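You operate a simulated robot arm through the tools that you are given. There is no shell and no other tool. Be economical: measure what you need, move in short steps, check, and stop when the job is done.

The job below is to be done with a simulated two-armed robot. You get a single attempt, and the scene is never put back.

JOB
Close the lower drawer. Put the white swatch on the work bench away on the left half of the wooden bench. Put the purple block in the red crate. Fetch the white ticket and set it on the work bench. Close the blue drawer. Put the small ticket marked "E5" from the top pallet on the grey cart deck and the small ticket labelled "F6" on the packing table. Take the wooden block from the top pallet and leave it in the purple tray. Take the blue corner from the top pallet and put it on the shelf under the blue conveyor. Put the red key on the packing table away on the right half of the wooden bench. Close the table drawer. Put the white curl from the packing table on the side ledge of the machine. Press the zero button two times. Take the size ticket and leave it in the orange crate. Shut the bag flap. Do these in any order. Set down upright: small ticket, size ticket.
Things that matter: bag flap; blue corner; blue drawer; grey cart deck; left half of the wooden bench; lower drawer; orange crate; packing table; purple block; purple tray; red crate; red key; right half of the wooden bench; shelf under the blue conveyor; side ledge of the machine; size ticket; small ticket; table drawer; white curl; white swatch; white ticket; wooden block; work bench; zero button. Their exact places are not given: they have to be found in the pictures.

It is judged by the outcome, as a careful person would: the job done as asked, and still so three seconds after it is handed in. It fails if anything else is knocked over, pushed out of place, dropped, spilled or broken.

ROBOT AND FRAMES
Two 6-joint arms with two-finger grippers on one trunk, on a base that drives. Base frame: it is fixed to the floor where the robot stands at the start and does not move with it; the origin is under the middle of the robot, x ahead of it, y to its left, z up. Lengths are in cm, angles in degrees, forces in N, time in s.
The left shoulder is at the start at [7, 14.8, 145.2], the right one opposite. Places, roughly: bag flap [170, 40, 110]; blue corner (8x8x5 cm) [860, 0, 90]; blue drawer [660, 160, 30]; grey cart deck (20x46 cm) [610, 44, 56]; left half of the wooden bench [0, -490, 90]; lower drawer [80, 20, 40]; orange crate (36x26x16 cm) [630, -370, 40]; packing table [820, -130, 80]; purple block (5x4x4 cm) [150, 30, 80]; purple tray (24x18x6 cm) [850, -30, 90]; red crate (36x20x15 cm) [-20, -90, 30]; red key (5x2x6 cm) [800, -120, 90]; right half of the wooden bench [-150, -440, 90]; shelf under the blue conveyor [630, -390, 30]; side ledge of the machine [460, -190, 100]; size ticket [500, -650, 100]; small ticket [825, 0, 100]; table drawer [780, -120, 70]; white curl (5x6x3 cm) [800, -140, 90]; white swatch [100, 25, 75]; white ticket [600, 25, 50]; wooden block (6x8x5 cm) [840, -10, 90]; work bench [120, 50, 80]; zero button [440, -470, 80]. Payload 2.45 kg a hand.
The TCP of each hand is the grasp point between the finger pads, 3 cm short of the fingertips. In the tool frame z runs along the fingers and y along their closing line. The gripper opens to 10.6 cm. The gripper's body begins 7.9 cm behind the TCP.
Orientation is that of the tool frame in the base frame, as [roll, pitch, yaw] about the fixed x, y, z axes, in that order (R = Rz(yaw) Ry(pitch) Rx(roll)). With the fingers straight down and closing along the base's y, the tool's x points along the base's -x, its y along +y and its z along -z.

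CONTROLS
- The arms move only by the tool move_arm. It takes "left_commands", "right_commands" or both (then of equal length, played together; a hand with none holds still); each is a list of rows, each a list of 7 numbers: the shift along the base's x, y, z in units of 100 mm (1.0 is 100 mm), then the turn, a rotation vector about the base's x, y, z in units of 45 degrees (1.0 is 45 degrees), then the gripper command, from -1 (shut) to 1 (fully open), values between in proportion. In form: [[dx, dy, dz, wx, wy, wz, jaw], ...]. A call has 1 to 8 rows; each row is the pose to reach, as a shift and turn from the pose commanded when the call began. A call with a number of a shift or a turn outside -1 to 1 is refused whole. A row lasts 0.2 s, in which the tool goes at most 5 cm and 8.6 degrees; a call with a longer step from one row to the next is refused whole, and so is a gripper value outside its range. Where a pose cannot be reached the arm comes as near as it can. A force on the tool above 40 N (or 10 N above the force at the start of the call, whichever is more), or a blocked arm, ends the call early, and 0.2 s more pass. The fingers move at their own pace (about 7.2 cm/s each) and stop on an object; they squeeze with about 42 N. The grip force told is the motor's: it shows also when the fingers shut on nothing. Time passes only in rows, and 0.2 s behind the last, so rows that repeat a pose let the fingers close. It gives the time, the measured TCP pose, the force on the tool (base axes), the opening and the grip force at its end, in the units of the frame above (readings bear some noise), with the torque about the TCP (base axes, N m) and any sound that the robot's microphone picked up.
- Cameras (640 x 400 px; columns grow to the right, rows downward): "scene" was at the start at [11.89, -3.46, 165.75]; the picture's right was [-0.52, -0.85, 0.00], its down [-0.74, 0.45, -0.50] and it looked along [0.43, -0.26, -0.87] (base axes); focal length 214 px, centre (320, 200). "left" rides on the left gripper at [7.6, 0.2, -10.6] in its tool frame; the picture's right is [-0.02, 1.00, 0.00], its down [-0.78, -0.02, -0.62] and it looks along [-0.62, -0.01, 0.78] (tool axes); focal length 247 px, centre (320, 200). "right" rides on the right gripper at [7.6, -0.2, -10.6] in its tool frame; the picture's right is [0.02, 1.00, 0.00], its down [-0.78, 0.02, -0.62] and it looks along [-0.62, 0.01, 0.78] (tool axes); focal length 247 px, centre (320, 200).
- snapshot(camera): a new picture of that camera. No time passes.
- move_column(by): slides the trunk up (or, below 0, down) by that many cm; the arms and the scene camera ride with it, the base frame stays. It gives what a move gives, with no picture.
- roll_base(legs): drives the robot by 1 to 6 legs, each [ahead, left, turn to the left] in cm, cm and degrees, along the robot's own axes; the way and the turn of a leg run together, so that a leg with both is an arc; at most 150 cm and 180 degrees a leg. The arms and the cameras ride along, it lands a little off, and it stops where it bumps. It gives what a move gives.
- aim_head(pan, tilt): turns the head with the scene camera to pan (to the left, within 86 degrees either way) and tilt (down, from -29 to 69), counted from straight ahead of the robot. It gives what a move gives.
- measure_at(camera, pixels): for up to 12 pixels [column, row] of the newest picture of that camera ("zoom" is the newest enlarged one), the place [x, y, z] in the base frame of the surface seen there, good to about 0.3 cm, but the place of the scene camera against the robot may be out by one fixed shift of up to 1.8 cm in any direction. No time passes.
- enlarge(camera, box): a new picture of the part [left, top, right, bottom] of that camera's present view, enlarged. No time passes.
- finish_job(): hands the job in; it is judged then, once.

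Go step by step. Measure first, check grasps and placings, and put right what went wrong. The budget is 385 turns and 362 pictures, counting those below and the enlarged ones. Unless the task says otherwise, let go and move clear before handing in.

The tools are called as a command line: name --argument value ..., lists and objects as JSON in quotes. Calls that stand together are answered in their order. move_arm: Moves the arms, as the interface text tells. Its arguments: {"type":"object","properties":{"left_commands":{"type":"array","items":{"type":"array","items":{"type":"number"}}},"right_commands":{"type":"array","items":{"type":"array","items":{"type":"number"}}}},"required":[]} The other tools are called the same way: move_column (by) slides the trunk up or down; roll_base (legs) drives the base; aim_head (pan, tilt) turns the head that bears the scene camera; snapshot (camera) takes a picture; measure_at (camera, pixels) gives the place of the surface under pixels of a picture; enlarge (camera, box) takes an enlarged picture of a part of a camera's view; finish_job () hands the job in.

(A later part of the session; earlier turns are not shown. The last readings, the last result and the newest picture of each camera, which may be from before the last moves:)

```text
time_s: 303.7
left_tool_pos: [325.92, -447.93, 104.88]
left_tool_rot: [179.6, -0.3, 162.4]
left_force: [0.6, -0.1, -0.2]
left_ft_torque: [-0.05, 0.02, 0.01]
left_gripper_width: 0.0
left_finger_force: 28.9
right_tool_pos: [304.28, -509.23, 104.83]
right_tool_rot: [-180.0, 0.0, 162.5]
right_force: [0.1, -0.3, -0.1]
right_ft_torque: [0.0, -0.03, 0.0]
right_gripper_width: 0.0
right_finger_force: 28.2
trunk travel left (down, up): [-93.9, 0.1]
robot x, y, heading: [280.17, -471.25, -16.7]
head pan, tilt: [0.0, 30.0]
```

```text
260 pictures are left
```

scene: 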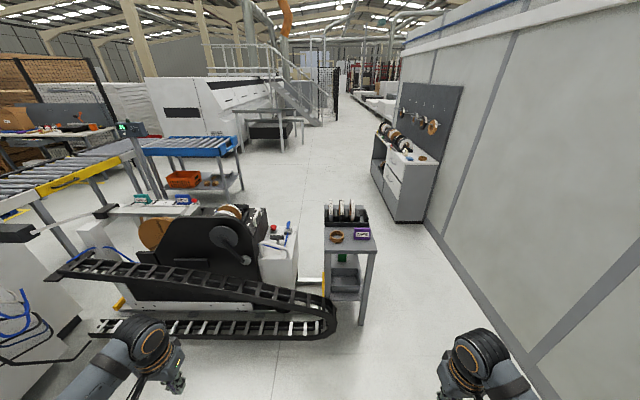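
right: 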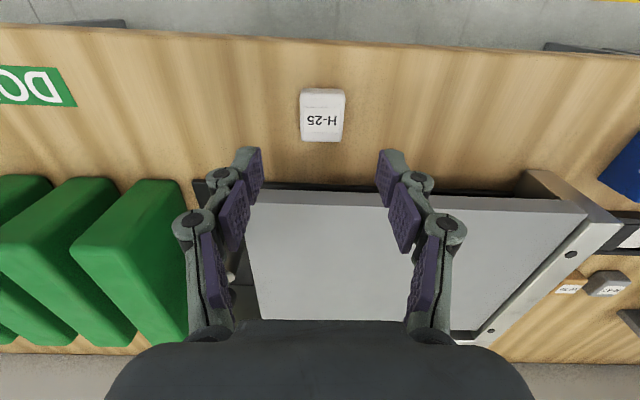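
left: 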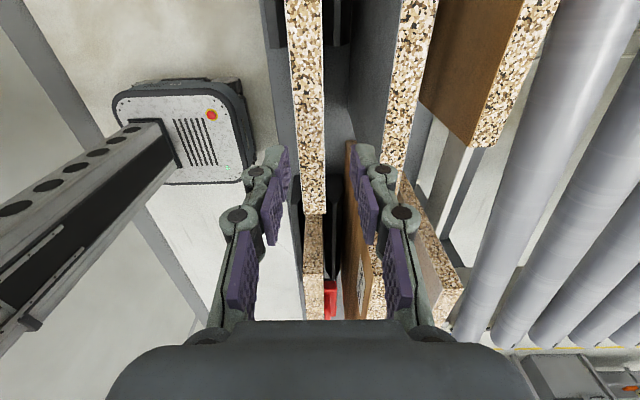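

enlarge --camera "scene" --box '[120, 190, 390, 300]'

enlarge --camera "scene" --box '[130, 110, 290, 210]'

measure_at --camera "scene" --pixels '[[272, 228], [288, 232], [200, 145], [240, 150], [400, 165], [350, 240], [300, 290], [183, 180], [205, 185]]'

```text
2.37 times, centred on (255, 245) of scene
```

zoom: 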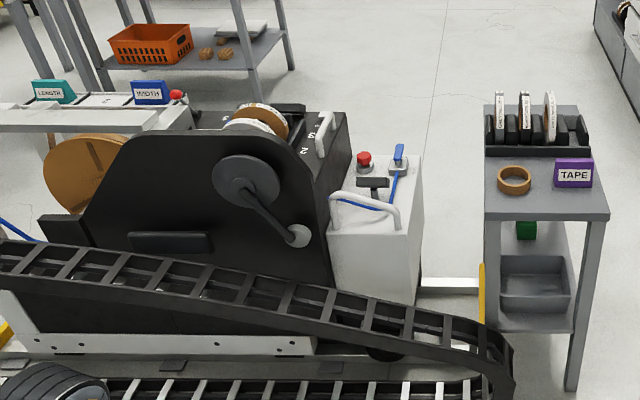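

```text
4.00 times, centred on (210, 160) of scene
```

zoom: 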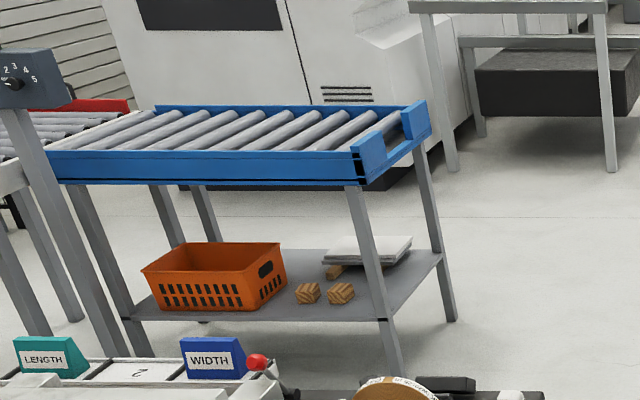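

```text
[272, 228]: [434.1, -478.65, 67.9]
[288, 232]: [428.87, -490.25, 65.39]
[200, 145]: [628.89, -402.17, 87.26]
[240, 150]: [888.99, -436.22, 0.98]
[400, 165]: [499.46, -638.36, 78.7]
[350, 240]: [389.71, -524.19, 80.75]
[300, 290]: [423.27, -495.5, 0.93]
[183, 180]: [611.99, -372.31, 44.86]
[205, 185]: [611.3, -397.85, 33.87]
```

enlarge --camera "scene" --box '[215, 195, 305, 255]'

enlarge --camera "scene" --box '[110, 115, 210, 215]'

enlarge --camera "scene" --box '[360, 110, 450, 180]'

```text
6.67 times, centred on (260, 225) of scene
```

zoom: 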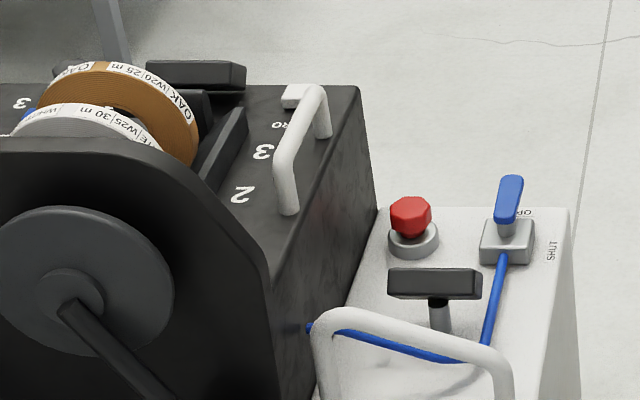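

```text
4.00 times, centred on (160, 165) of scene
```

zoom: 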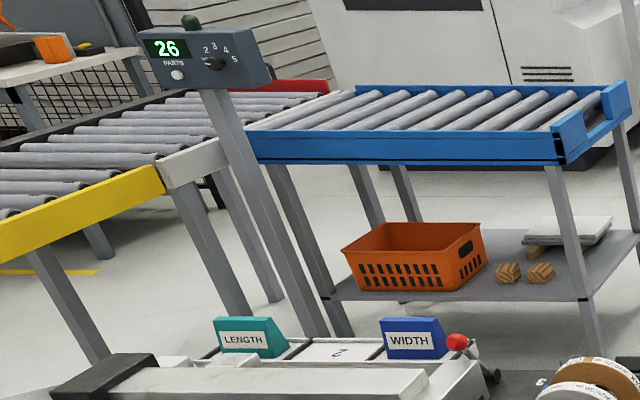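

```text
5.71 times, centred on (405, 145) of scene
```

zoom: 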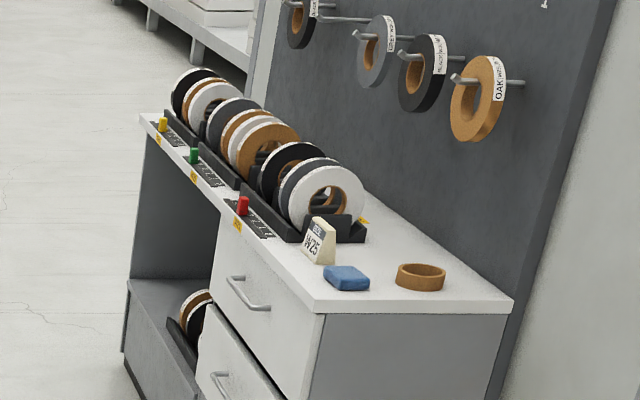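

The white key labelled "...RO" at zoom (305,97) beside "2 3" is the zero button; the "SIZE W25" wedge stands on the white cabinet. Measuring both.

measure_at --camera "zoom" --pixels '[[318, 235], [318, 225], [345, 280], [240, 205], [400, 300], [330, 215]]'

enlarge --camera "scene" --box '[235, 195, 295, 235]'

measure_at --camera "zoom" --pixels '[[275, 155], [260, 150], [220, 165], [300, 200], [330, 160], [200, 200], [440, 240], [505, 270], [340, 300]]'

```text
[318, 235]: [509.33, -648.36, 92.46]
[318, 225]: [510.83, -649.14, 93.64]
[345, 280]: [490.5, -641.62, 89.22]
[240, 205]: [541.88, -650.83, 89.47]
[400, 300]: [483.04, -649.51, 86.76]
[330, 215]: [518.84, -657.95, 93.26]
```

```text
10.00 times, centred on (265, 215) of scene
```

zoom: 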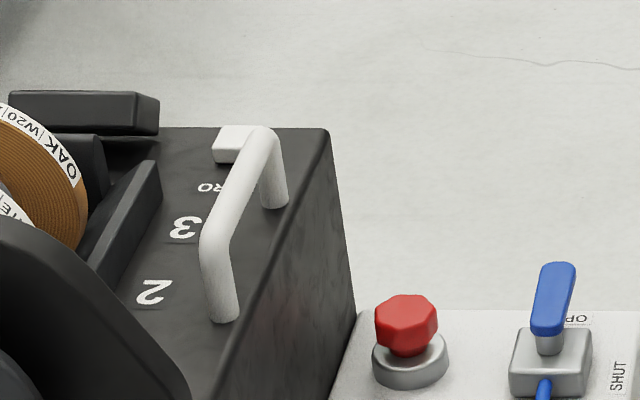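

```text
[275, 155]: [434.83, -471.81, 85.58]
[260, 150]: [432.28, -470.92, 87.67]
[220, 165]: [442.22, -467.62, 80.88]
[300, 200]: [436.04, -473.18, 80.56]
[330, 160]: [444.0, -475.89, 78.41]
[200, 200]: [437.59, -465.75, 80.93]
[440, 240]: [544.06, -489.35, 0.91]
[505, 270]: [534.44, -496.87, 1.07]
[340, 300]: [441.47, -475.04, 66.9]
```

measure_at --camera "scene" --pixels '[[445, 245], [520, 350], [425, 215], [365, 322], [330, 295], [398, 222], [340, 200], [355, 130], [400, 300], [330, 180], [290, 150]]'

```text
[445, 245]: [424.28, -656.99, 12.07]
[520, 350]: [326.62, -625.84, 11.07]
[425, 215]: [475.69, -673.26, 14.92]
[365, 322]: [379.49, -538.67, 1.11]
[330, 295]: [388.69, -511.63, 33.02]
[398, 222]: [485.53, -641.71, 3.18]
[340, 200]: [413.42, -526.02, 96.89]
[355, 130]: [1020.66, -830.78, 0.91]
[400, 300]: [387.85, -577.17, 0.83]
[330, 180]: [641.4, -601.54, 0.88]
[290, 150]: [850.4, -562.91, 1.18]
```

The passage between tape stand and wall is about 1 m wide. I'll go through it and come round to the far side of the machine, facing it.

roll_base --legs '[[0, -86, 0], [100, 0, 0], [95, 0, 0], [0, 60, 0], [28, 35, 0], [0, 0, 180]]'

aim_head --pan -15 --tilt 45

snapshot --camera "scene"

```text
time_s: 306.8
left_tool_pos: [318.05, -501.84, 104.09]
left_tool_rot: [179.8, -1.3, 155.9]
left_force: [0.1, 0.8, 1.1]
left_ft_torque: [0.01, 0.04, 0.02]
left_gripper_width: 0.0
left_finger_force: 28.7
right_tool_pos: [290.97, -560.59, 105.04]
right_tool_rot: [-180.0, 0.4, 156.2]
right_force: [0.5, 1.0, 0.0]
right_ft_torque: [-0.02, -0.02, -0.01]
right_gripper_width: 0.0
right_finger_force: 28.4
trunk travel left (down, up): [-93.9, 0.1]
robot x, y, heading: [268.69, -519.17, -23.4]
head pan, tilt: [0.0, 30.0]
stopped in leg 1: the robot was blocked; the commanded pose is now the measured one
```

```text
time_s: 307.6
left_tool_pos: [318.19, -502.0, 103.84]
left_tool_rot: [-179.9, -1.3, 155.9]
left_force: [0.0, 1.0, 0.4]
left_ft_torque: [-0.01, 0.02, 0.0]
left_gripper_width: 0.01
left_finger_force: 28.3
right_tool_pos: [290.68, -560.61, 104.91]
right_tool_rot: [-179.7, 0.2, 156.0]
right_force: [-0.7, 0.2, -0.2]
right_ft_torque: [-0.02, -0.02, 0.0]
right_gripper_width: 0.03
right_finger_force: 28.4
trunk travel left (down, up): [-93.9, 0.1]
robot x, y, heading: [268.58, -520.06, -23.6]
head pan, tilt: [-15.0, 45.0]
```

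```text
253 pictures are left
```

scene: 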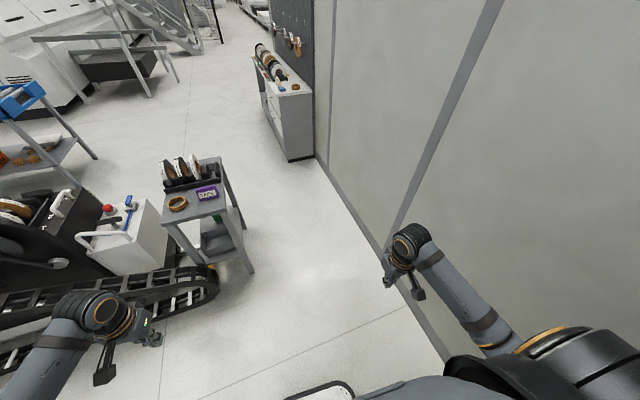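

I got blocked, probably by the grey table corner at right. I'll check that nothing was disturbed.

roll_base --legs '[[10, 10, 6]]'

aim_head --pan -86 --tilt 40

snapshot --camera "scene"

```text
time_s: 308.9
left_tool_pos: [326.88, -491.33, 105.04]
left_tool_rot: [179.6, -0.2, 161.8]
left_force: [-0.1, -0.3, 0.0]
left_ft_torque: [0.03, 0.0, -0.02]
left_gripper_width: 0.0
left_finger_force: 28.3
right_tool_pos: [305.6, -552.46, 105.28]
right_tool_rot: [179.9, 1.1, 162.1]
right_force: [-0.2, -0.9, -0.7]
right_ft_torque: [-0.01, 0.01, 0.01]
right_gripper_width: 0.0
right_finger_force: 28.2
trunk travel left (down, up): [-93.9, 0.1]
robot x, y, heading: [281.61, -513.8, -17.7]
head pan, tilt: [-15.0, 45.0]
```

```text
time_s: 310.4
left_tool_pos: [327.08, -491.16, 104.81]
left_tool_rot: [179.7, -0.3, 161.8]
left_force: [-0.1, 0.0, 0.1]
left_ft_torque: [-0.01, -0.02, 0.02]
left_gripper_width: 0.0
left_finger_force: 29.0
right_tool_pos: [305.62, -552.17, 105.28]
right_tool_rot: [179.9, 1.1, 162.1]
right_force: [0.1, 0.0, 0.1]
right_ft_torque: [-0.01, -0.03, -0.02]
right_gripper_width: 0.01
right_finger_force: 29.2
trunk travel left (down, up): [-93.9, 0.1]
robot x, y, heading: [281.36, -513.97, -17.9]
head pan, tilt: [-85.9, 40.0]
```

```text
252 pictures are left
```

scene: 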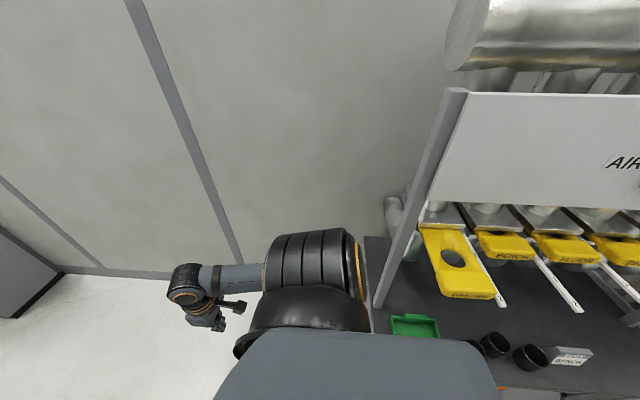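

enlarge --camera "scene" --box '[360, 180, 640, 400]'

measure_at --camera "zoom" --pixels '[[60, 160], [30, 120], [120, 325], [180, 120], [300, 270], [90, 360]]'

```text
1.82 times, centred on (500, 290) of scene
```

zoom: 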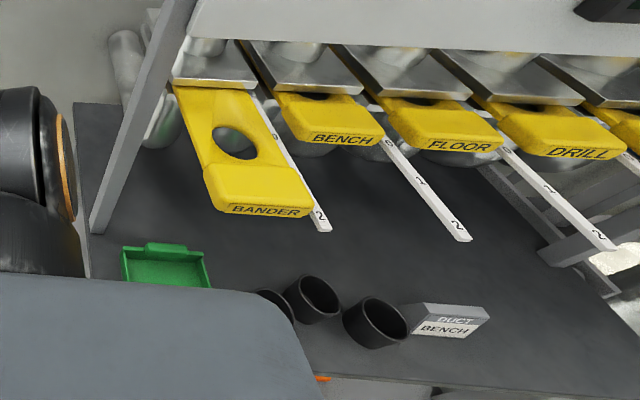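

```text
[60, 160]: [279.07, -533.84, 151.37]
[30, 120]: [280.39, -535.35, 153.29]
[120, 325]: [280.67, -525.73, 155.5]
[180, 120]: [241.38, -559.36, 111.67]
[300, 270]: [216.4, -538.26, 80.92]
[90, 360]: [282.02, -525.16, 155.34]
```

Everything on that table looks undisturbed. I'll go ahead past it first, then strafe right into the passage and on round.

roll_base --legs '[[36, 0, 0], [0, -48, 0], [70, 0, 0], [60, 0, 0]]'

aim_head --pan 30 --tilt 45

snapshot --camera "scene"

```text
time_s: 321.6
left_tool_pos: [470.36, -588.72, 104.76]
left_tool_rot: [179.7, -0.2, 161.5]
left_force: [-0.4, -0.1, 0.5]
left_ft_torque: [-0.02, -0.02, -0.02]
left_gripper_width: 0.02
left_finger_force: 29.0
right_tool_pos: [448.61, -649.62, 105.45]
right_tool_rot: [179.8, 1.1, 161.7]
right_force: [0.7, 0.6, -0.1]
right_ft_torque: [-0.02, 0.0, -0.03]
right_gripper_width: 0.01
right_finger_force: 28.7
trunk travel left (down, up): [-93.9, 0.1]
robot x, y, heading: [424.8, -610.77, -18.0]
head pan, tilt: [-85.9, 40.0]
```

```text
time_s: 323.5
left_tool_pos: [470.44, -588.56, 104.77]
left_tool_rot: [179.6, -0.3, 161.5]
left_force: [-0.7, 0.2, 0.2]
left_ft_torque: [0.0, -0.01, 0.03]
left_gripper_width: 0.0
left_finger_force: 29.2
right_tool_pos: [448.76, -649.66, 105.32]
right_tool_rot: [179.9, 1.1, 161.7]
right_force: [0.7, -0.4, -0.2]
right_ft_torque: [-0.03, 0.0, -0.05]
right_gripper_width: 0.0
right_finger_force: 28.9
trunk travel left (down, up): [-93.9, 0.1]
robot x, y, heading: [424.49, -610.73, -17.7]
head pan, tilt: [30.0, 45.0]
```

```text
250 pictures are left
```

scene: 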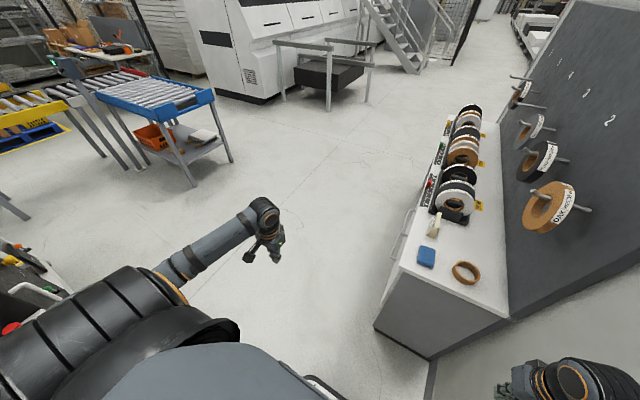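

I'm beside the cabinet now. Measuring the size ticket and the cabinet top.

measure_at --camera "scene" --pixels '[[434, 225], [402, 262], [508, 312], [426, 258], [440, 238], [465, 270], [376, 320], [448, 130], [452, 212], [488, 250], [433, 180]]'

enlarge --camera "scene" --box '[390, 160, 500, 300]'

```text
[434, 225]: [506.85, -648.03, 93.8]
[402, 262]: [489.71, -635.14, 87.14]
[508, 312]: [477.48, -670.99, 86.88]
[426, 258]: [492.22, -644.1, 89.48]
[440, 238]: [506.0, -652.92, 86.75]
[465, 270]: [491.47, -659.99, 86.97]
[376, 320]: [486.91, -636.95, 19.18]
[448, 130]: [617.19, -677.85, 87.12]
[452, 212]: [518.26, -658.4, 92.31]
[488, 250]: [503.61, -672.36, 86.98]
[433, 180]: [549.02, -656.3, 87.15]
```

```text
2.86 times, centred on (445, 230) of scene
```

zoom: 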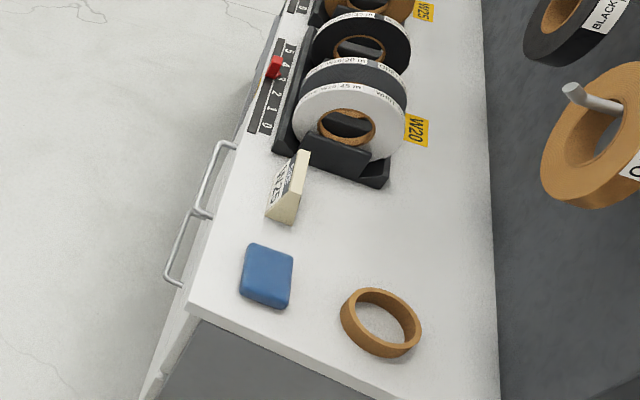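

The wedge stands at ≈(507,-649) on a top at z≈86. I'll go in front of the cabinet and turn to face it so the left hand comes over the wedge.

roll_base --legs '[[0, 39, 0], [62, 0, 0], [0, 0, -90]]'

move_arm --left_commands '[[0, 0, 0, 0, 0, 0, 0.5], [0, 0, 0, 0, 0, 0, 0.8]]'

snapshot --camera "left"

```text
time_s: 332.9
left_tool_pos: [516.34, -640.2, 104.88]
left_tool_rot: [179.7, -0.3, 69.4]
left_force: [0.6, 1.0, 0.0]
left_ft_torque: [-0.01, 0.0, -0.01]
left_gripper_width: 0.02
left_finger_force: 27.9
right_tool_pos: [456.15, -616.29, 105.41]
right_tool_rot: [179.8, 1.1, 69.7]
right_force: [-0.2, -0.4, -0.3]
right_ft_torque: [0.01, 0.01, 0.02]
right_gripper_width: 0.0
right_finger_force: 28.5
trunk travel left (down, up): [-93.9, 0.1]
robot x, y, heading: [495.91, -593.48, -109.9]
head pan, tilt: [30.0, 45.0]
```

```text
time_s: 333.5
left_tool_pos: [516.45, -640.23, 104.82]
left_tool_rot: [179.7, -0.3, 69.5]
left_force: [-0.3, 0.2, -0.6]
left_ft_torque: [-0.01, 0.0, 0.02]
left_gripper_width: 7.19
left_finger_force: 0.0
right_tool_pos: [456.17, -616.33, 105.38]
right_tool_rot: [179.9, 1.1, 69.7]
right_force: [0.2, -0.4, -0.5]
right_ft_torque: [-0.01, -0.02, -0.03]
right_gripper_width: 0.03
right_finger_force: 28.5
trunk travel left (down, up): [-93.9, 0.1]
robot x, y, heading: [495.36, -593.75, -110.0]
head pan, tilt: [30.0, 45.0]
```

```text
248 pictures are left
```

left: 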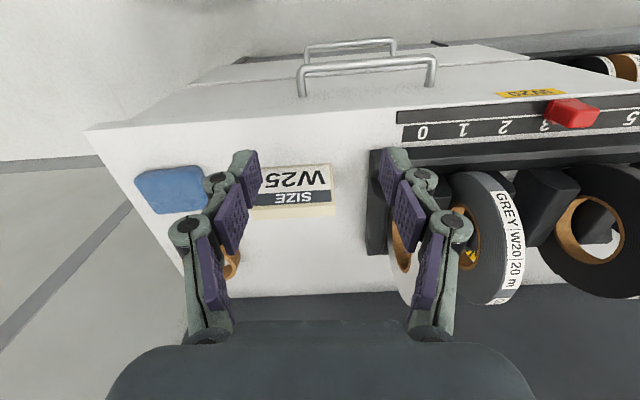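

measure_at --camera "left" --pixels '[[260, 170], [330, 166], [334, 212], [256, 215], [295, 205], [295, 170], [310, 130], [375, 200], [385, 245], [300, 250], [205, 190], [390, 160]]'

```text
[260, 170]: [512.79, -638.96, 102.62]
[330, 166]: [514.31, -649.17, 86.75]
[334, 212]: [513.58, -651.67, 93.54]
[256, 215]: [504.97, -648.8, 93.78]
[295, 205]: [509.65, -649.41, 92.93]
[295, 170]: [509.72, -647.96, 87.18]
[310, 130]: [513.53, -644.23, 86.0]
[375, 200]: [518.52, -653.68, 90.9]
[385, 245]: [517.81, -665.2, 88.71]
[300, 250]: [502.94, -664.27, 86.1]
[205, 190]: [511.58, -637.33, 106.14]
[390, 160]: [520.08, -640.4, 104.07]
```

The wedge's top edge runs about (505,-649)→(513.6,-652), nearly 9 cm long. I'll open fully and move directly above to see it whole.

move_arm --left_commands '[[-0.3, -0.3, 0, 0, 0, 0, 1], [-0.5, -0.65, 0, 0, 0, 0, 1], [-0.65, -0.95, 0, 0, 0, 0, 1]]'

snapshot --camera "left"

```text
time_s: 334.3
left_tool_pos: [509.94, -649.72, 104.91]
left_tool_rot: [179.7, -0.5, 69.5]
left_force: [-0.2, 0.4, 0.4]
left_ft_torque: [0.02, -0.02, 0.0]
left_gripper_width: 10.59
left_finger_force: 0.1
right_tool_pos: [456.04, -616.43, 105.21]
right_tool_rot: [179.9, 1.1, 69.7]
right_force: [0.8, -1.0, 0.5]
right_ft_torque: [-0.01, -0.01, -0.01]
right_gripper_width: 0.01
right_finger_force: 27.9
trunk travel left (down, up): [-93.9, 0.1]
robot x, y, heading: [495.57, -593.7, -110.0]
head pan, tilt: [30.0, 45.0]
```

```text
247 pictures are left
```

left: 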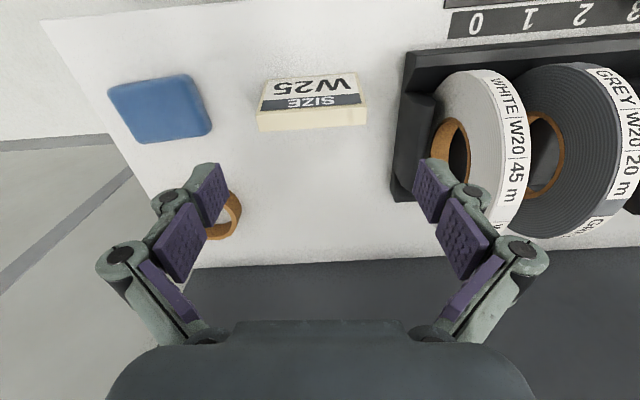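

measure_at --camera "left" --pixels '[[259, 113], [365, 107], [268, 83], [352, 76], [257, 130], [366, 122], [312, 118], [312, 85], [400, 130], [312, 150], [205, 105]]'

```text
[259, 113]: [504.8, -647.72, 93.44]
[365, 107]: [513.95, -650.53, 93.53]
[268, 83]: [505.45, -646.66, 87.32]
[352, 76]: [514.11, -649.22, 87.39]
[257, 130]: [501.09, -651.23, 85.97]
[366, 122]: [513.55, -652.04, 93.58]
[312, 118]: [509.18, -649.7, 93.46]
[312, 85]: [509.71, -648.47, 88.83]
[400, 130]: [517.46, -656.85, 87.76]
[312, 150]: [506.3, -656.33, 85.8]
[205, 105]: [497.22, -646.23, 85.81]
```

It is 9.4 cm long — too tight lengthwise, but only ~2 cm thick with a nearly upright profile. I'll turn the tool +90° and grip across its thickness.

move_arm --left_commands '[[0, 0, 0, 0, 0, 0.18, 0.3], [0, 0, 0, 0, 0, 0.36, 0.3], [0, 0, 0, 0, 0, 0.54, 0.3], [0, 0, 0, 0, 0, 0.72, 0.3], [0, 0, 0, 0, 0, 0.9, 0.3], [0, 0, 0, 0, 0, 1, 0.3]]'

move_arm --left_commands '[[0, 0, 0, 0, 0, 0.18, 0.3], [0, 0, 0, 0, 0, 0.36, 0.3], [0, 0, 0, 0, 0, 0.54, 0.3], [0, 0, 0, 0, 0, 0.72, 0.3], [0, 0, 0, 0, 0, 0.9, 0.3], [0, 0, 0, 0, 0, 1, 0.3]]'

snapshot --camera "left"

```text
time_s: 335.7
left_tool_pos: [509.92, -649.82, 104.96]
left_tool_rot: [179.8, -0.3, 114.6]
left_force: [0.2, -0.7, -0.4]
left_ft_torque: [-0.01, -0.05, 0.02]
left_gripper_width: 6.89
left_finger_force: 0.1
right_tool_pos: [456.14, -616.38, 105.35]
right_tool_rot: [-180.0, 1.1, 69.8]
right_force: [0.7, 0.1, 0.1]
right_ft_torque: [0.03, -0.03, 0.03]
right_gripper_width: 0.0
right_finger_force: 28.7
trunk travel left (down, up): [-93.9, 0.1]
robot x, y, heading: [495.64, -593.99, -110.0]
head pan, tilt: [30.0, 45.0]
```

```text
time_s: 337.1
left_tool_pos: [509.8, -649.85, 104.83]
left_tool_rot: [179.7, -0.3, 159.6]
left_force: [-0.9, -0.8, 0.2]
left_ft_torque: [-0.07, 0.02, -0.01]
left_gripper_width: 6.9
left_finger_force: 0.1
right_tool_pos: [456.29, -616.31, 105.4]
right_tool_rot: [180.0, 1.1, 69.7]
right_force: [0.4, 0.2, -0.6]
right_ft_torque: [0.0, 0.06, 0.01]
right_gripper_width: 0.0
right_finger_force: 28.2
trunk travel left (down, up): [-93.9, 0.1]
robot x, y, heading: [495.96, -593.45, -109.9]
head pan, tilt: [30.0, 45.0]
```

```text
246 pictures are left
```

left: 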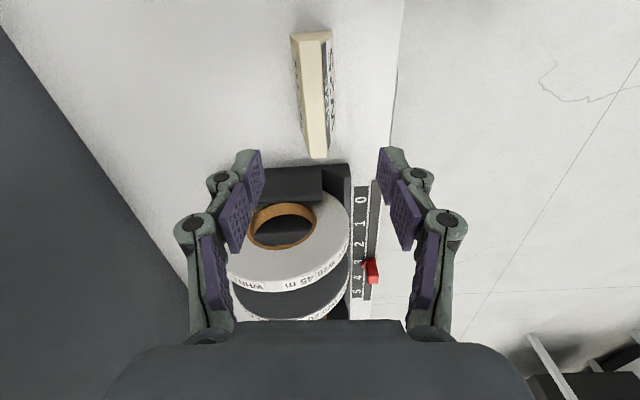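

move_arm --left_commands '[[-0.05, 0.025, -0.4, 0, 0, 0, 0.1], [-0.05, 0.025, -0.8, 0, 0, 0, 0.1], [-0.05, 0.025, -1, 0, 0, 0, 0.1]]'

snapshot --camera "left"

```text
time_s: 337.9
left_tool_pos: [509.42, -649.51, 94.91]
left_tool_rot: [179.8, -0.3, 159.6]
left_force: [-0.5, -0.1, 0.7]
left_ft_torque: [-0.01, 0.01, 0.01]
left_gripper_width: 5.8
left_finger_force: 0.1
right_tool_pos: [456.08, -616.38, 105.34]
right_tool_rot: [179.9, 1.1, 69.6]
right_force: [-0.6, 0.0, 0.4]
right_ft_torque: [-0.03, 0.0, 0.01]
right_gripper_width: 0.01
right_finger_force: 28.7
trunk travel left (down, up): [-93.9, 0.1]
robot x, y, heading: [495.84, -593.87, -110.1]
head pan, tilt: [30.0, 45.0]
```

```text
245 pictures are left
```

left: 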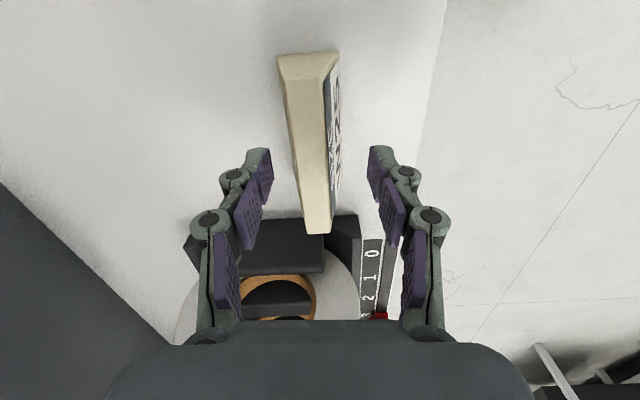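

move_arm --left_commands '[[0, 0, -0.25, 0, 0, 0, 0.1], [0, 0, -0.46, 0, 0, 0, 0.1], [0, 0, -0.46, 0, 0, 0, -0.4], [0, 0, -0.46, 0, 0, 0, -1], [0, 0, -0.46, 0, 0, 0, -1], [0, 0, -0.46, 0, 0, 0, -1]]'

move_arm --left_commands '[[0, 0, 0.4, 0, 0, 0, -1], [0, 0, 0.8, 0, 0, 0, -1], [0, 0, 1, 0, 0, 0, -1]]'

snapshot --camera "left"

```text
time_s: 339.3
left_tool_pos: [509.39, -649.44, 90.34]
left_tool_rot: [179.7, -0.3, 159.5]
left_force: [-0.2, -0.3, -1.0]
left_ft_torque: [-0.01, 0.0, 0.0]
left_gripper_width: 3.61
left_finger_force: 42.1
right_tool_pos: [456.17, -616.38, 105.2]
right_tool_rot: [179.9, 1.0, 69.7]
right_force: [1.1, 0.2, 0.6]
right_ft_torque: [-0.02, -0.02, 0.02]
right_gripper_width: 0.03
right_finger_force: 28.7
trunk travel left (down, up): [-93.9, 0.1]
robot x, y, heading: [495.63, -593.52, -109.9]
head pan, tilt: [30.0, 45.0]
```

```text
time_s: 340.1
left_tool_pos: [509.25, -649.5, 100.38]
left_tool_rot: [179.8, -0.4, 159.5]
left_force: [-0.1, 0.8, 0.0]
left_ft_torque: [0.01, -0.03, -0.01]
left_gripper_width: 3.65
left_finger_force: 41.6
right_tool_pos: [456.13, -616.38, 105.28]
right_tool_rot: [179.8, 1.1, 69.8]
right_force: [0.3, -0.2, -0.3]
right_ft_torque: [0.01, -0.03, -0.02]
right_gripper_width: 0.01
right_finger_force: 28.6
trunk travel left (down, up): [-93.9, 0.1]
robot x, y, heading: [495.77, -593.5, -110.2]
head pan, tilt: [30.0, 45.0]
```

```text
244 pictures are left
```

left: 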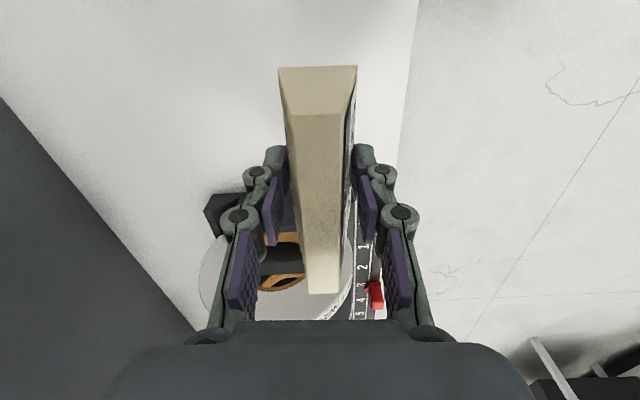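

Ticket held. Next I'll inspect the orange crate under the blue conveyor before deciding how to put the ticket in upright.

move_arm --left_commands '[[0.16, 0.46, 0.3, 0, 0, 0, -1], [0.3, 0.9, 0.4, 0, 0, 0, -1]]'

roll_base --legs '[[-50, 0, 0], [0, 0, 92], [20, 40, 0]]'

aim_head --pan 30 --tilt 30

snapshot --camera "scene"

```text
refused: row 1 steps farther than a row can; nothing moved
```

```text
time_s: 349.3
left_tool_pos: [600.19, -500.54, 100.36]
left_tool_rot: [179.8, -0.1, -109.5]
left_force: [0.0, 0.6, -0.5]
left_ft_torque: [0.01, 0.02, -0.03]
left_gripper_width: 3.6
left_finger_force: 41.6
right_tool_pos: [567.84, -554.19, 105.34]
right_tool_rot: [179.9, 1.1, 160.6]
right_force: [0.8, -0.4, 0.5]
right_ft_torque: [-0.02, 0.01, 0.02]
right_gripper_width: 0.0
right_finger_force: 28.5
trunk travel left (down, up): [-93.9, 0.1]
robot x, y, heading: [544.37, -515.25, -19.0]
head pan, tilt: [30.0, 45.0]
```

```text
time_s: 350.0
left_tool_pos: [600.31, -500.33, 100.27]
left_tool_rot: [179.7, -0.4, -109.6]
left_force: [0.4, 0.0, -0.1]
left_ft_torque: [0.0, 0.0, 0.03]
left_gripper_width: 3.56
left_finger_force: 42.0
right_tool_pos: [567.93, -554.14, 105.38]
right_tool_rot: [180.0, 1.1, 160.7]
right_force: [0.1, 0.5, -0.7]
right_ft_torque: [0.02, -0.01, 0.0]
right_gripper_width: 0.0
right_finger_force: 28.8
trunk travel left (down, up): [-93.9, 0.1]
robot x, y, heading: [544.38, -514.87, -19.3]
head pan, tilt: [30.0, 30.0]
```

```text
243 pictures are left
```

scene: 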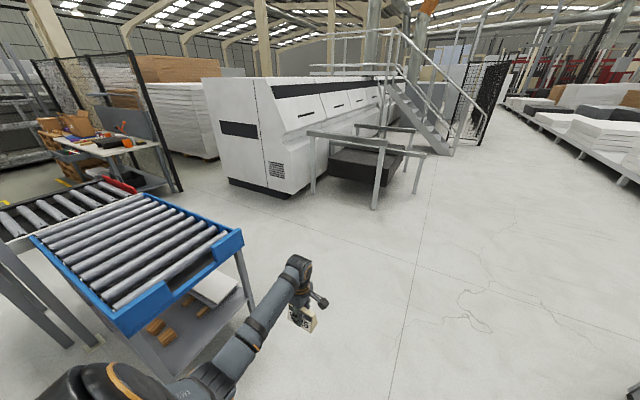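

measure_at --camera "scene" --pixels '[[242, 245], [118, 330], [40, 245], [165, 200], [215, 295], [160, 345], [245, 300], [85, 345]]'

roll_base --legs '[[-15, -20, 0], [0, 0, 90]]'

aim_head --pan 0 --tilt 40

snapshot --camera "scene"

```text
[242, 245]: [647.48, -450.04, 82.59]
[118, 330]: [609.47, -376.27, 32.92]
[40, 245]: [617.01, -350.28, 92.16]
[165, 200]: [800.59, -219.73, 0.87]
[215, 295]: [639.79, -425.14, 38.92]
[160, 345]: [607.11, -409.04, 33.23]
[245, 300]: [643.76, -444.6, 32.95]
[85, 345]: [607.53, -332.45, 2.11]
```

```text
time_s: 355.7
left_tool_pos: [509.41, -473.63, 100.32]
left_tool_rot: [179.7, -0.3, -19.4]
left_force: [-0.6, -0.1, -0.7]
left_ft_torque: [0.0, 0.01, -0.02]
left_gripper_width: 3.59
left_finger_force: 42.0
right_tool_pos: [563.11, -505.69, 105.33]
right_tool_rot: [179.9, 1.2, -109.2]
right_force: [0.9, -0.2, 0.4]
right_ft_torque: [0.02, 0.03, 0.03]
right_gripper_width: 0.02
right_finger_force: 28.7
trunk travel left (down, up): [-93.9, 0.1]
robot x, y, heading: [523.9, -529.06, 71.4]
head pan, tilt: [30.0, 30.0]
```

```text
time_s: 356.6
left_tool_pos: [509.31, -473.49, 100.38]
left_tool_rot: [179.8, -0.2, -19.4]
left_force: [-0.4, 0.0, -1.7]
left_ft_torque: [0.0, 0.0, 0.0]
left_gripper_width: 3.57
left_finger_force: 41.4
right_tool_pos: [563.11, -505.77, 105.39]
right_tool_rot: [179.8, 1.1, -109.2]
right_force: [-0.3, -0.5, 0.0]
right_ft_torque: [-0.03, 0.01, 0.01]
right_gripper_width: 0.0
right_finger_force: 28.0
trunk travel left (down, up): [-93.9, 0.1]
robot x, y, heading: [523.99, -529.42, 71.5]
head pan, tilt: [0.0, 40.0]
```

```text
242 pictures are left
```

scene: 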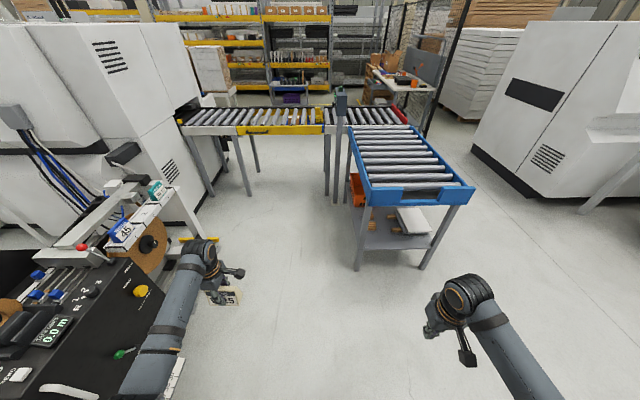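

The zero key is visible on the left at (20,373). First the ticket: measuring the crate, the pedestal and obstacles.

measure_at --camera "scene" --pixels '[[357, 185], [352, 200], [336, 205], [340, 100], [205, 235], [150, 270], [175, 190], [357, 265], [400, 230], [20, 373], [370, 205], [330, 120]]'

enlarge --camera "scene" --box '[0, 220, 200, 400]'

```text
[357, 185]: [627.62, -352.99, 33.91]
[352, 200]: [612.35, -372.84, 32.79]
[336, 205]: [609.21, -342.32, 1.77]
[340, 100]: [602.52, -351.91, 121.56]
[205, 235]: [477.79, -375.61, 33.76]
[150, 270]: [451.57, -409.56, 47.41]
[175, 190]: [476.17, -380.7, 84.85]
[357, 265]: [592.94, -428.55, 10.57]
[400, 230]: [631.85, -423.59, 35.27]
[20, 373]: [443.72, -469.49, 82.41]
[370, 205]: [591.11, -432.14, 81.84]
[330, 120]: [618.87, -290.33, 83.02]
```

```text
2.22 times, centred on (100, 310) of scene
```

zoom: 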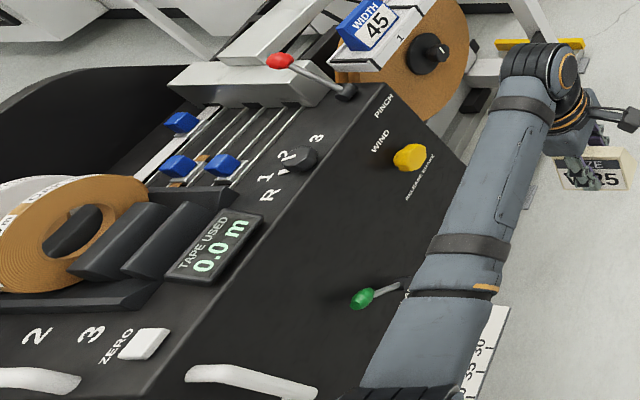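

"ZERO" is confirmed (display reads 0.0 m). I'll drive to the crate's open side, facing east, and look.

roll_base --legs '[[100, 0, 0], [0, 0, -90], [0, 22, 0]]'

aim_head --pan 20 --tilt 45

snapshot --camera "scene"

```text
time_s: 366.9
left_tool_pos: [616.28, -398.3, 100.45]
left_tool_rot: [179.7, -0.2, -107.4]
left_force: [-0.1, -0.1, -0.1]
left_ft_torque: [0.02, -0.03, 0.01]
left_gripper_width: 3.52
left_finger_force: 42.2
right_tool_pos: [585.97, -453.11, 105.28]
right_tool_rot: [179.7, 1.0, 162.6]
right_force: [0.6, -0.3, -0.1]
right_ft_torque: [0.02, -0.03, 0.01]
right_gripper_width: 0.01
right_finger_force: 28.9
trunk travel left (down, up): [-93.9, 0.1]
robot x, y, heading: [561.35, -414.19, -16.9]
head pan, tilt: [0.0, 40.0]
```

```text
time_s: 367.7
left_tool_pos: [616.49, -397.9, 100.24]
left_tool_rot: [179.8, -0.3, -107.5]
left_force: [-0.4, -0.2, -0.8]
left_ft_torque: [-0.01, 0.0, 0.01]
left_gripper_width: 3.53
left_finger_force: 42.3
right_tool_pos: [585.98, -452.74, 105.38]
right_tool_rot: [180.0, 1.1, 162.6]
right_force: [0.1, 0.3, -0.7]
right_ft_torque: [0.0, 0.03, -0.01]
right_gripper_width: 0.01
right_finger_force: 28.8
trunk travel left (down, up): [-93.9, 0.1]
robot x, y, heading: [561.31, -414.53, -16.9]
head pan, tilt: [20.0, 45.0]
```

```text
240 pictures are left
```

scene: 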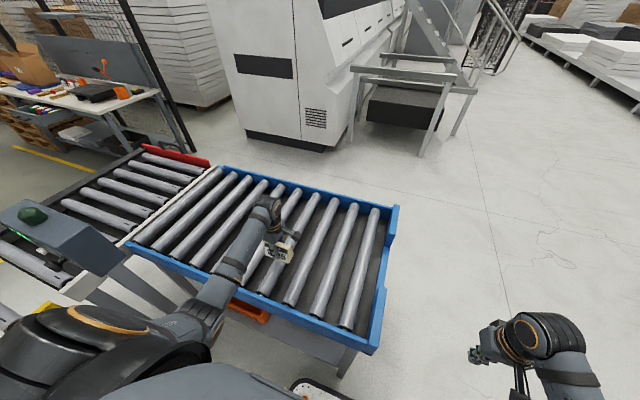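

roll_base --legs '[[-45, 0, 0]]'

move_column --by -30

snapshot --camera "scene"

enlarge --camera "scene" --box '[160, 130, 400, 290]'

```text
time_s: 370.4
left_tool_pos: [573.43, -384.89, 100.15]
left_tool_rot: [179.6, -0.4, -107.5]
left_force: [1.0, 1.3, 0.0]
left_ft_torque: [0.01, 0.0, 0.01]
left_gripper_width: 3.52
left_finger_force: 42.3
right_tool_pos: [543.09, -439.77, 105.32]
right_tool_rot: [179.8, 1.0, 162.6]
right_force: [0.4, -0.7, 0.3]
right_ft_torque: [-0.01, 0.05, 0.06]
right_gripper_width: 0.01
right_finger_force: 28.1
trunk travel left (down, up): [-93.9, 0.1]
robot x, y, heading: [518.69, -401.55, -17.0]
head pan, tilt: [20.0, 45.0]
```

```text
time_s: 373.4
left_tool_pos: [573.5, -384.89, 70.37]
left_tool_rot: [179.7, -0.3, -107.7]
left_force: [0.1, 0.3, -0.5]
left_ft_torque: [0.01, -0.01, -0.01]
left_gripper_width: 3.47
left_finger_force: 42.0
right_tool_pos: [542.93, -439.67, 75.3]
right_tool_rot: [179.9, 1.1, 162.6]
right_force: [-0.4, 0.0, 0.1]
right_ft_torque: [0.01, -0.04, -0.03]
right_gripper_width: 0.0
right_finger_force: 28.9
trunk travel left (down, up): [-63.9, 30.1]
robot x, y, heading: [518.14, -400.93, -16.9]
head pan, tilt: [20.0, 45.0]
```

```text
239 pictures are left
```

scene: 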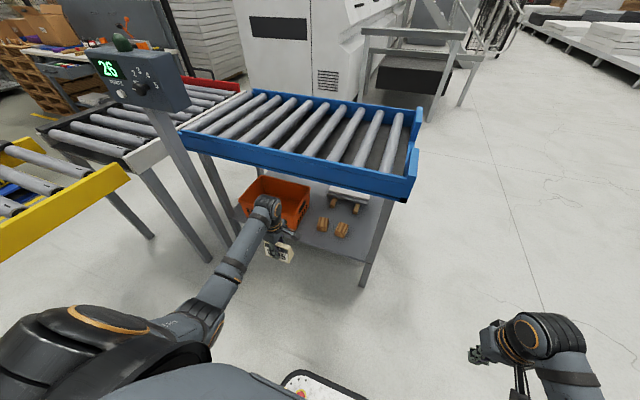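

```text
2.50 times, centred on (280, 210) of scene
```

zoom: 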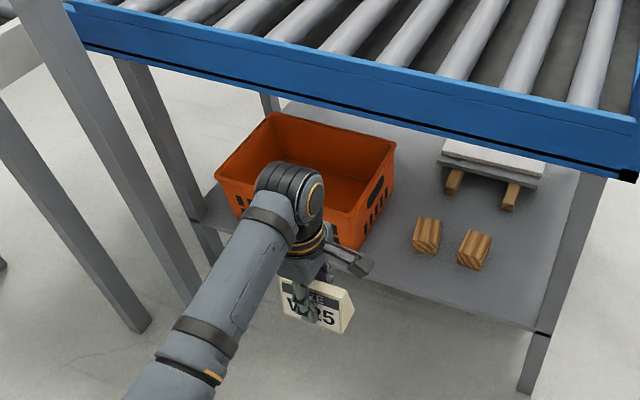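

measure_at --camera "zoom" --pixels '[[223, 178], [275, 117], [395, 147], [240, 205], [365, 245], [300, 150], [345, 200], [205, 215], [540, 330], [420, 285], [400, 110], [600, 170]]'

snapshot --camera "left"

```text
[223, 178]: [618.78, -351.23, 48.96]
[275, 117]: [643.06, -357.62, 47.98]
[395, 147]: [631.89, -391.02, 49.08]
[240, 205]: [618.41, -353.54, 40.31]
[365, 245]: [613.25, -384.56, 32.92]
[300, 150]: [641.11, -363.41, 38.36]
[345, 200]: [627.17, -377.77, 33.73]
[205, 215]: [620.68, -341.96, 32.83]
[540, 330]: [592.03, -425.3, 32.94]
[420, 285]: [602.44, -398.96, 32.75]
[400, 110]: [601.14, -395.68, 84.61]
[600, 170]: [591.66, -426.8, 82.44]
```

```text
237 pictures are left
```

left: 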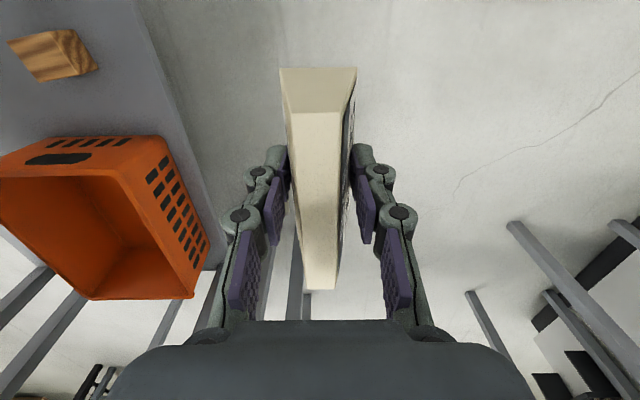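

measure_at --camera "zoom" --pixels '[[300, 95], [300, 88], [450, 135], [450, 128], [560, 160], [150, 45], [230, 290], [180, 380], [290, 210], [315, 150]]'

measure_at --camera "left" --pixels '[[60, 165], [190, 295], [165, 140], [120, 260], [60, 50], [150, 60], [100, 295]]'

```text
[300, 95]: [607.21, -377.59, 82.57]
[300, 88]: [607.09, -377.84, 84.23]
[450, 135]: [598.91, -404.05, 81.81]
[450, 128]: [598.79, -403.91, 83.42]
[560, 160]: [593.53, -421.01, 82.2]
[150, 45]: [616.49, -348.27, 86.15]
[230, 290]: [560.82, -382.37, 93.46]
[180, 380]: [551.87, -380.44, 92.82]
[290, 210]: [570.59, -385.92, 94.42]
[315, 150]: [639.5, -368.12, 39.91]
```

```text
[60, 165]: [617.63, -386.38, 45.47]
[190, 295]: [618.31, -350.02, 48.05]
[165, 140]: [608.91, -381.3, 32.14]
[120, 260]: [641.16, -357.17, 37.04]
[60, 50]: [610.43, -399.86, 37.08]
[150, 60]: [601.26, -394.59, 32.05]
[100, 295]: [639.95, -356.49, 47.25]
```

The forearm lies level at about TCP+24, so the hand can go in vertically: frame underside ≈81, rim ≈48. Checking the yellow conveyor and pedestal clearance before driving in.

measure_at --camera "scene" --pixels '[[126, 178], [60, 215], [145, 90], [185, 180], [208, 260], [230, 230], [20, 255], [100, 190]]'

```text
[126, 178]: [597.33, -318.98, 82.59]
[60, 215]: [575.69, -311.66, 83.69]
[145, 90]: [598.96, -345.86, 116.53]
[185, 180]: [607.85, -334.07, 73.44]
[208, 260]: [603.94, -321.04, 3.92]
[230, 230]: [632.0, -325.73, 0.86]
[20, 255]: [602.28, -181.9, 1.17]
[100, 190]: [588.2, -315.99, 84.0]
```

Clearance is adequate if I aim at the crate's nearer part (u≈-178). Lower the column, strafe, and drive in.

move_column --by -16.7

roll_base --legs '[[0, 22.5, 0], [20, 0, 0]]'

snapshot --camera "left"

snapshot --camera "scene"

```text
time_s: 375.3
left_tool_pos: [573.33, -384.97, 53.63]
left_tool_rot: [179.7, -0.3, -107.6]
left_force: [-0.9, 0.7, -0.3]
left_ft_torque: [0.0, 0.0, 0.0]
left_gripper_width: 3.49
left_finger_force: 41.7
right_tool_pos: [543.0, -439.67, 58.73]
right_tool_rot: [179.9, 1.1, 162.7]
right_force: [0.8, -1.0, 0.8]
right_ft_torque: [0.03, 0.01, -0.01]
right_gripper_width: 0.01
right_finger_force: 28.1
trunk travel left (down, up): [-47.2, 46.8]
robot x, y, heading: [518.5, -401.34, -17.2]
head pan, tilt: [20.0, 45.0]
```

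```text
time_s: 378.2
left_tool_pos: [599.39, -369.75, 53.49]
left_tool_rot: [179.6, -0.4, -107.9]
left_force: [-0.4, -1.3, -0.4]
left_ft_torque: [0.0, 0.01, 0.0]
left_gripper_width: 3.48
left_finger_force: 42.2
right_tool_pos: [568.79, -424.37, 58.61]
right_tool_rot: [179.9, 1.0, 162.3]
right_force: [0.3, -0.2, -0.5]
right_ft_torque: [0.02, 0.01, 0.02]
right_gripper_width: 0.01
right_finger_force: 28.8
trunk travel left (down, up): [-47.2, 46.8]
robot x, y, heading: [544.19, -385.83, -17.4]
head pan, tilt: [20.0, 45.0]
```

```text
236 pictures are left
```

left: 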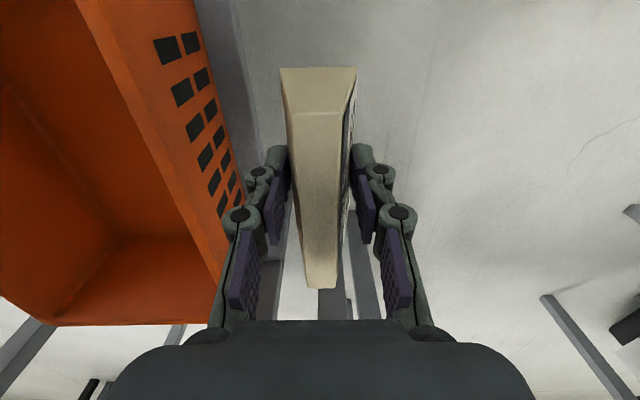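

```text
235 pictures are left
```

scene: 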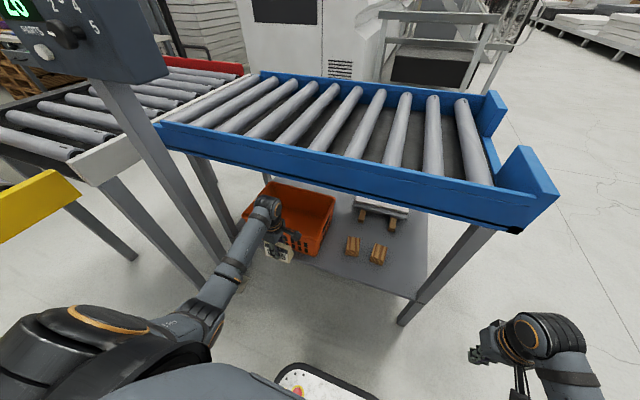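

measure_at --camera "scene" --pixels '[[266, 199], [258, 205], [230, 250], [205, 300], [300, 172], [300, 180], [310, 178], [275, 165]]'

enlarge --camera "scene" --box '[190, 120, 350, 320]'

```text
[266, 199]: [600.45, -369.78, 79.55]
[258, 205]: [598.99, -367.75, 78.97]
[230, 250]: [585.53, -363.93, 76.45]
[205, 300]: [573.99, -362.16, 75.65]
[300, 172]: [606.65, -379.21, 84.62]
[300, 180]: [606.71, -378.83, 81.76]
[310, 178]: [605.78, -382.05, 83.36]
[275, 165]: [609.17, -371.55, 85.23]
```

```text
2.00 times, centred on (270, 220) of scene
```

zoom: 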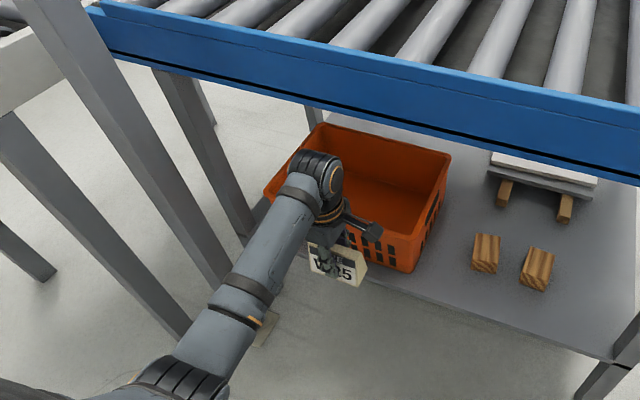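

Clearance is only ~1–2 cm, so I'll tilt the tool 25° forward for the entry (wrist lower and further out), then straighten it inside.

move_arm --left_commands '[[0, 0, 0.04, -0.05, -0.17, 0, -1], [0, 0, 0.06, -0.1, -0.34, 0, -1], [0, 0, 0.06, -0.166, -0.53, 0, -1]]'

roll_base --legs '[[12, 0, 0]]'

snapshot --camera "left"

enlarge --camera "scene" --box '[190, 120, 350, 320]'

```text
refused: row 3 steps farther than a row can; nothing moved
```

```text
time_s: 379.4
left_tool_pos: [610.94, -373.45, 53.53]
left_tool_rot: [179.6, -0.3, -107.9]
left_force: [-0.5, -0.1, -1.3]
left_ft_torque: [0.01, 0.01, -0.02]
left_gripper_width: 3.48
left_finger_force: 42.0
right_tool_pos: [580.45, -428.11, 58.56]
right_tool_rot: [-180.0, 1.0, 162.3]
right_force: [-0.3, -1.0, -0.3]
right_ft_torque: [-0.01, 0.0, -0.03]
right_gripper_width: 0.01
right_finger_force: 29.0
trunk travel left (down, up): [-47.2, 46.8]
robot x, y, heading: [555.62, -389.57, -17.3]
head pan, tilt: [20.0, 45.0]
```

```text
233 pictures are left
```

left: 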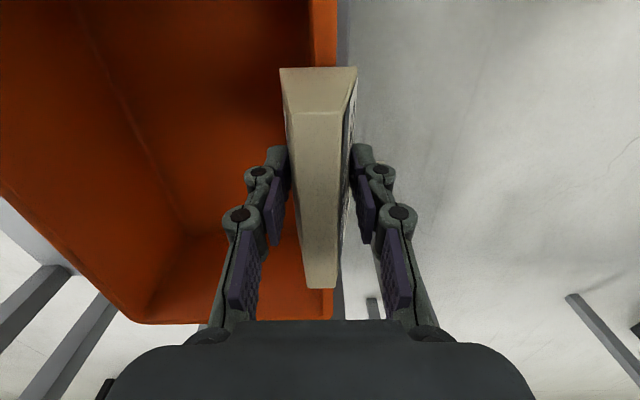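

```text
2.00 times, centred on (270, 220) of scene
```

zoom: 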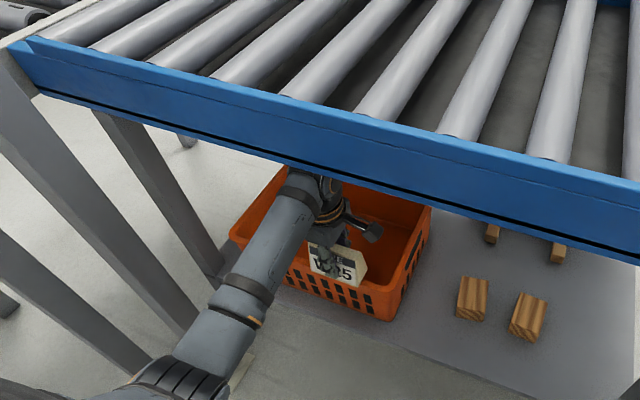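

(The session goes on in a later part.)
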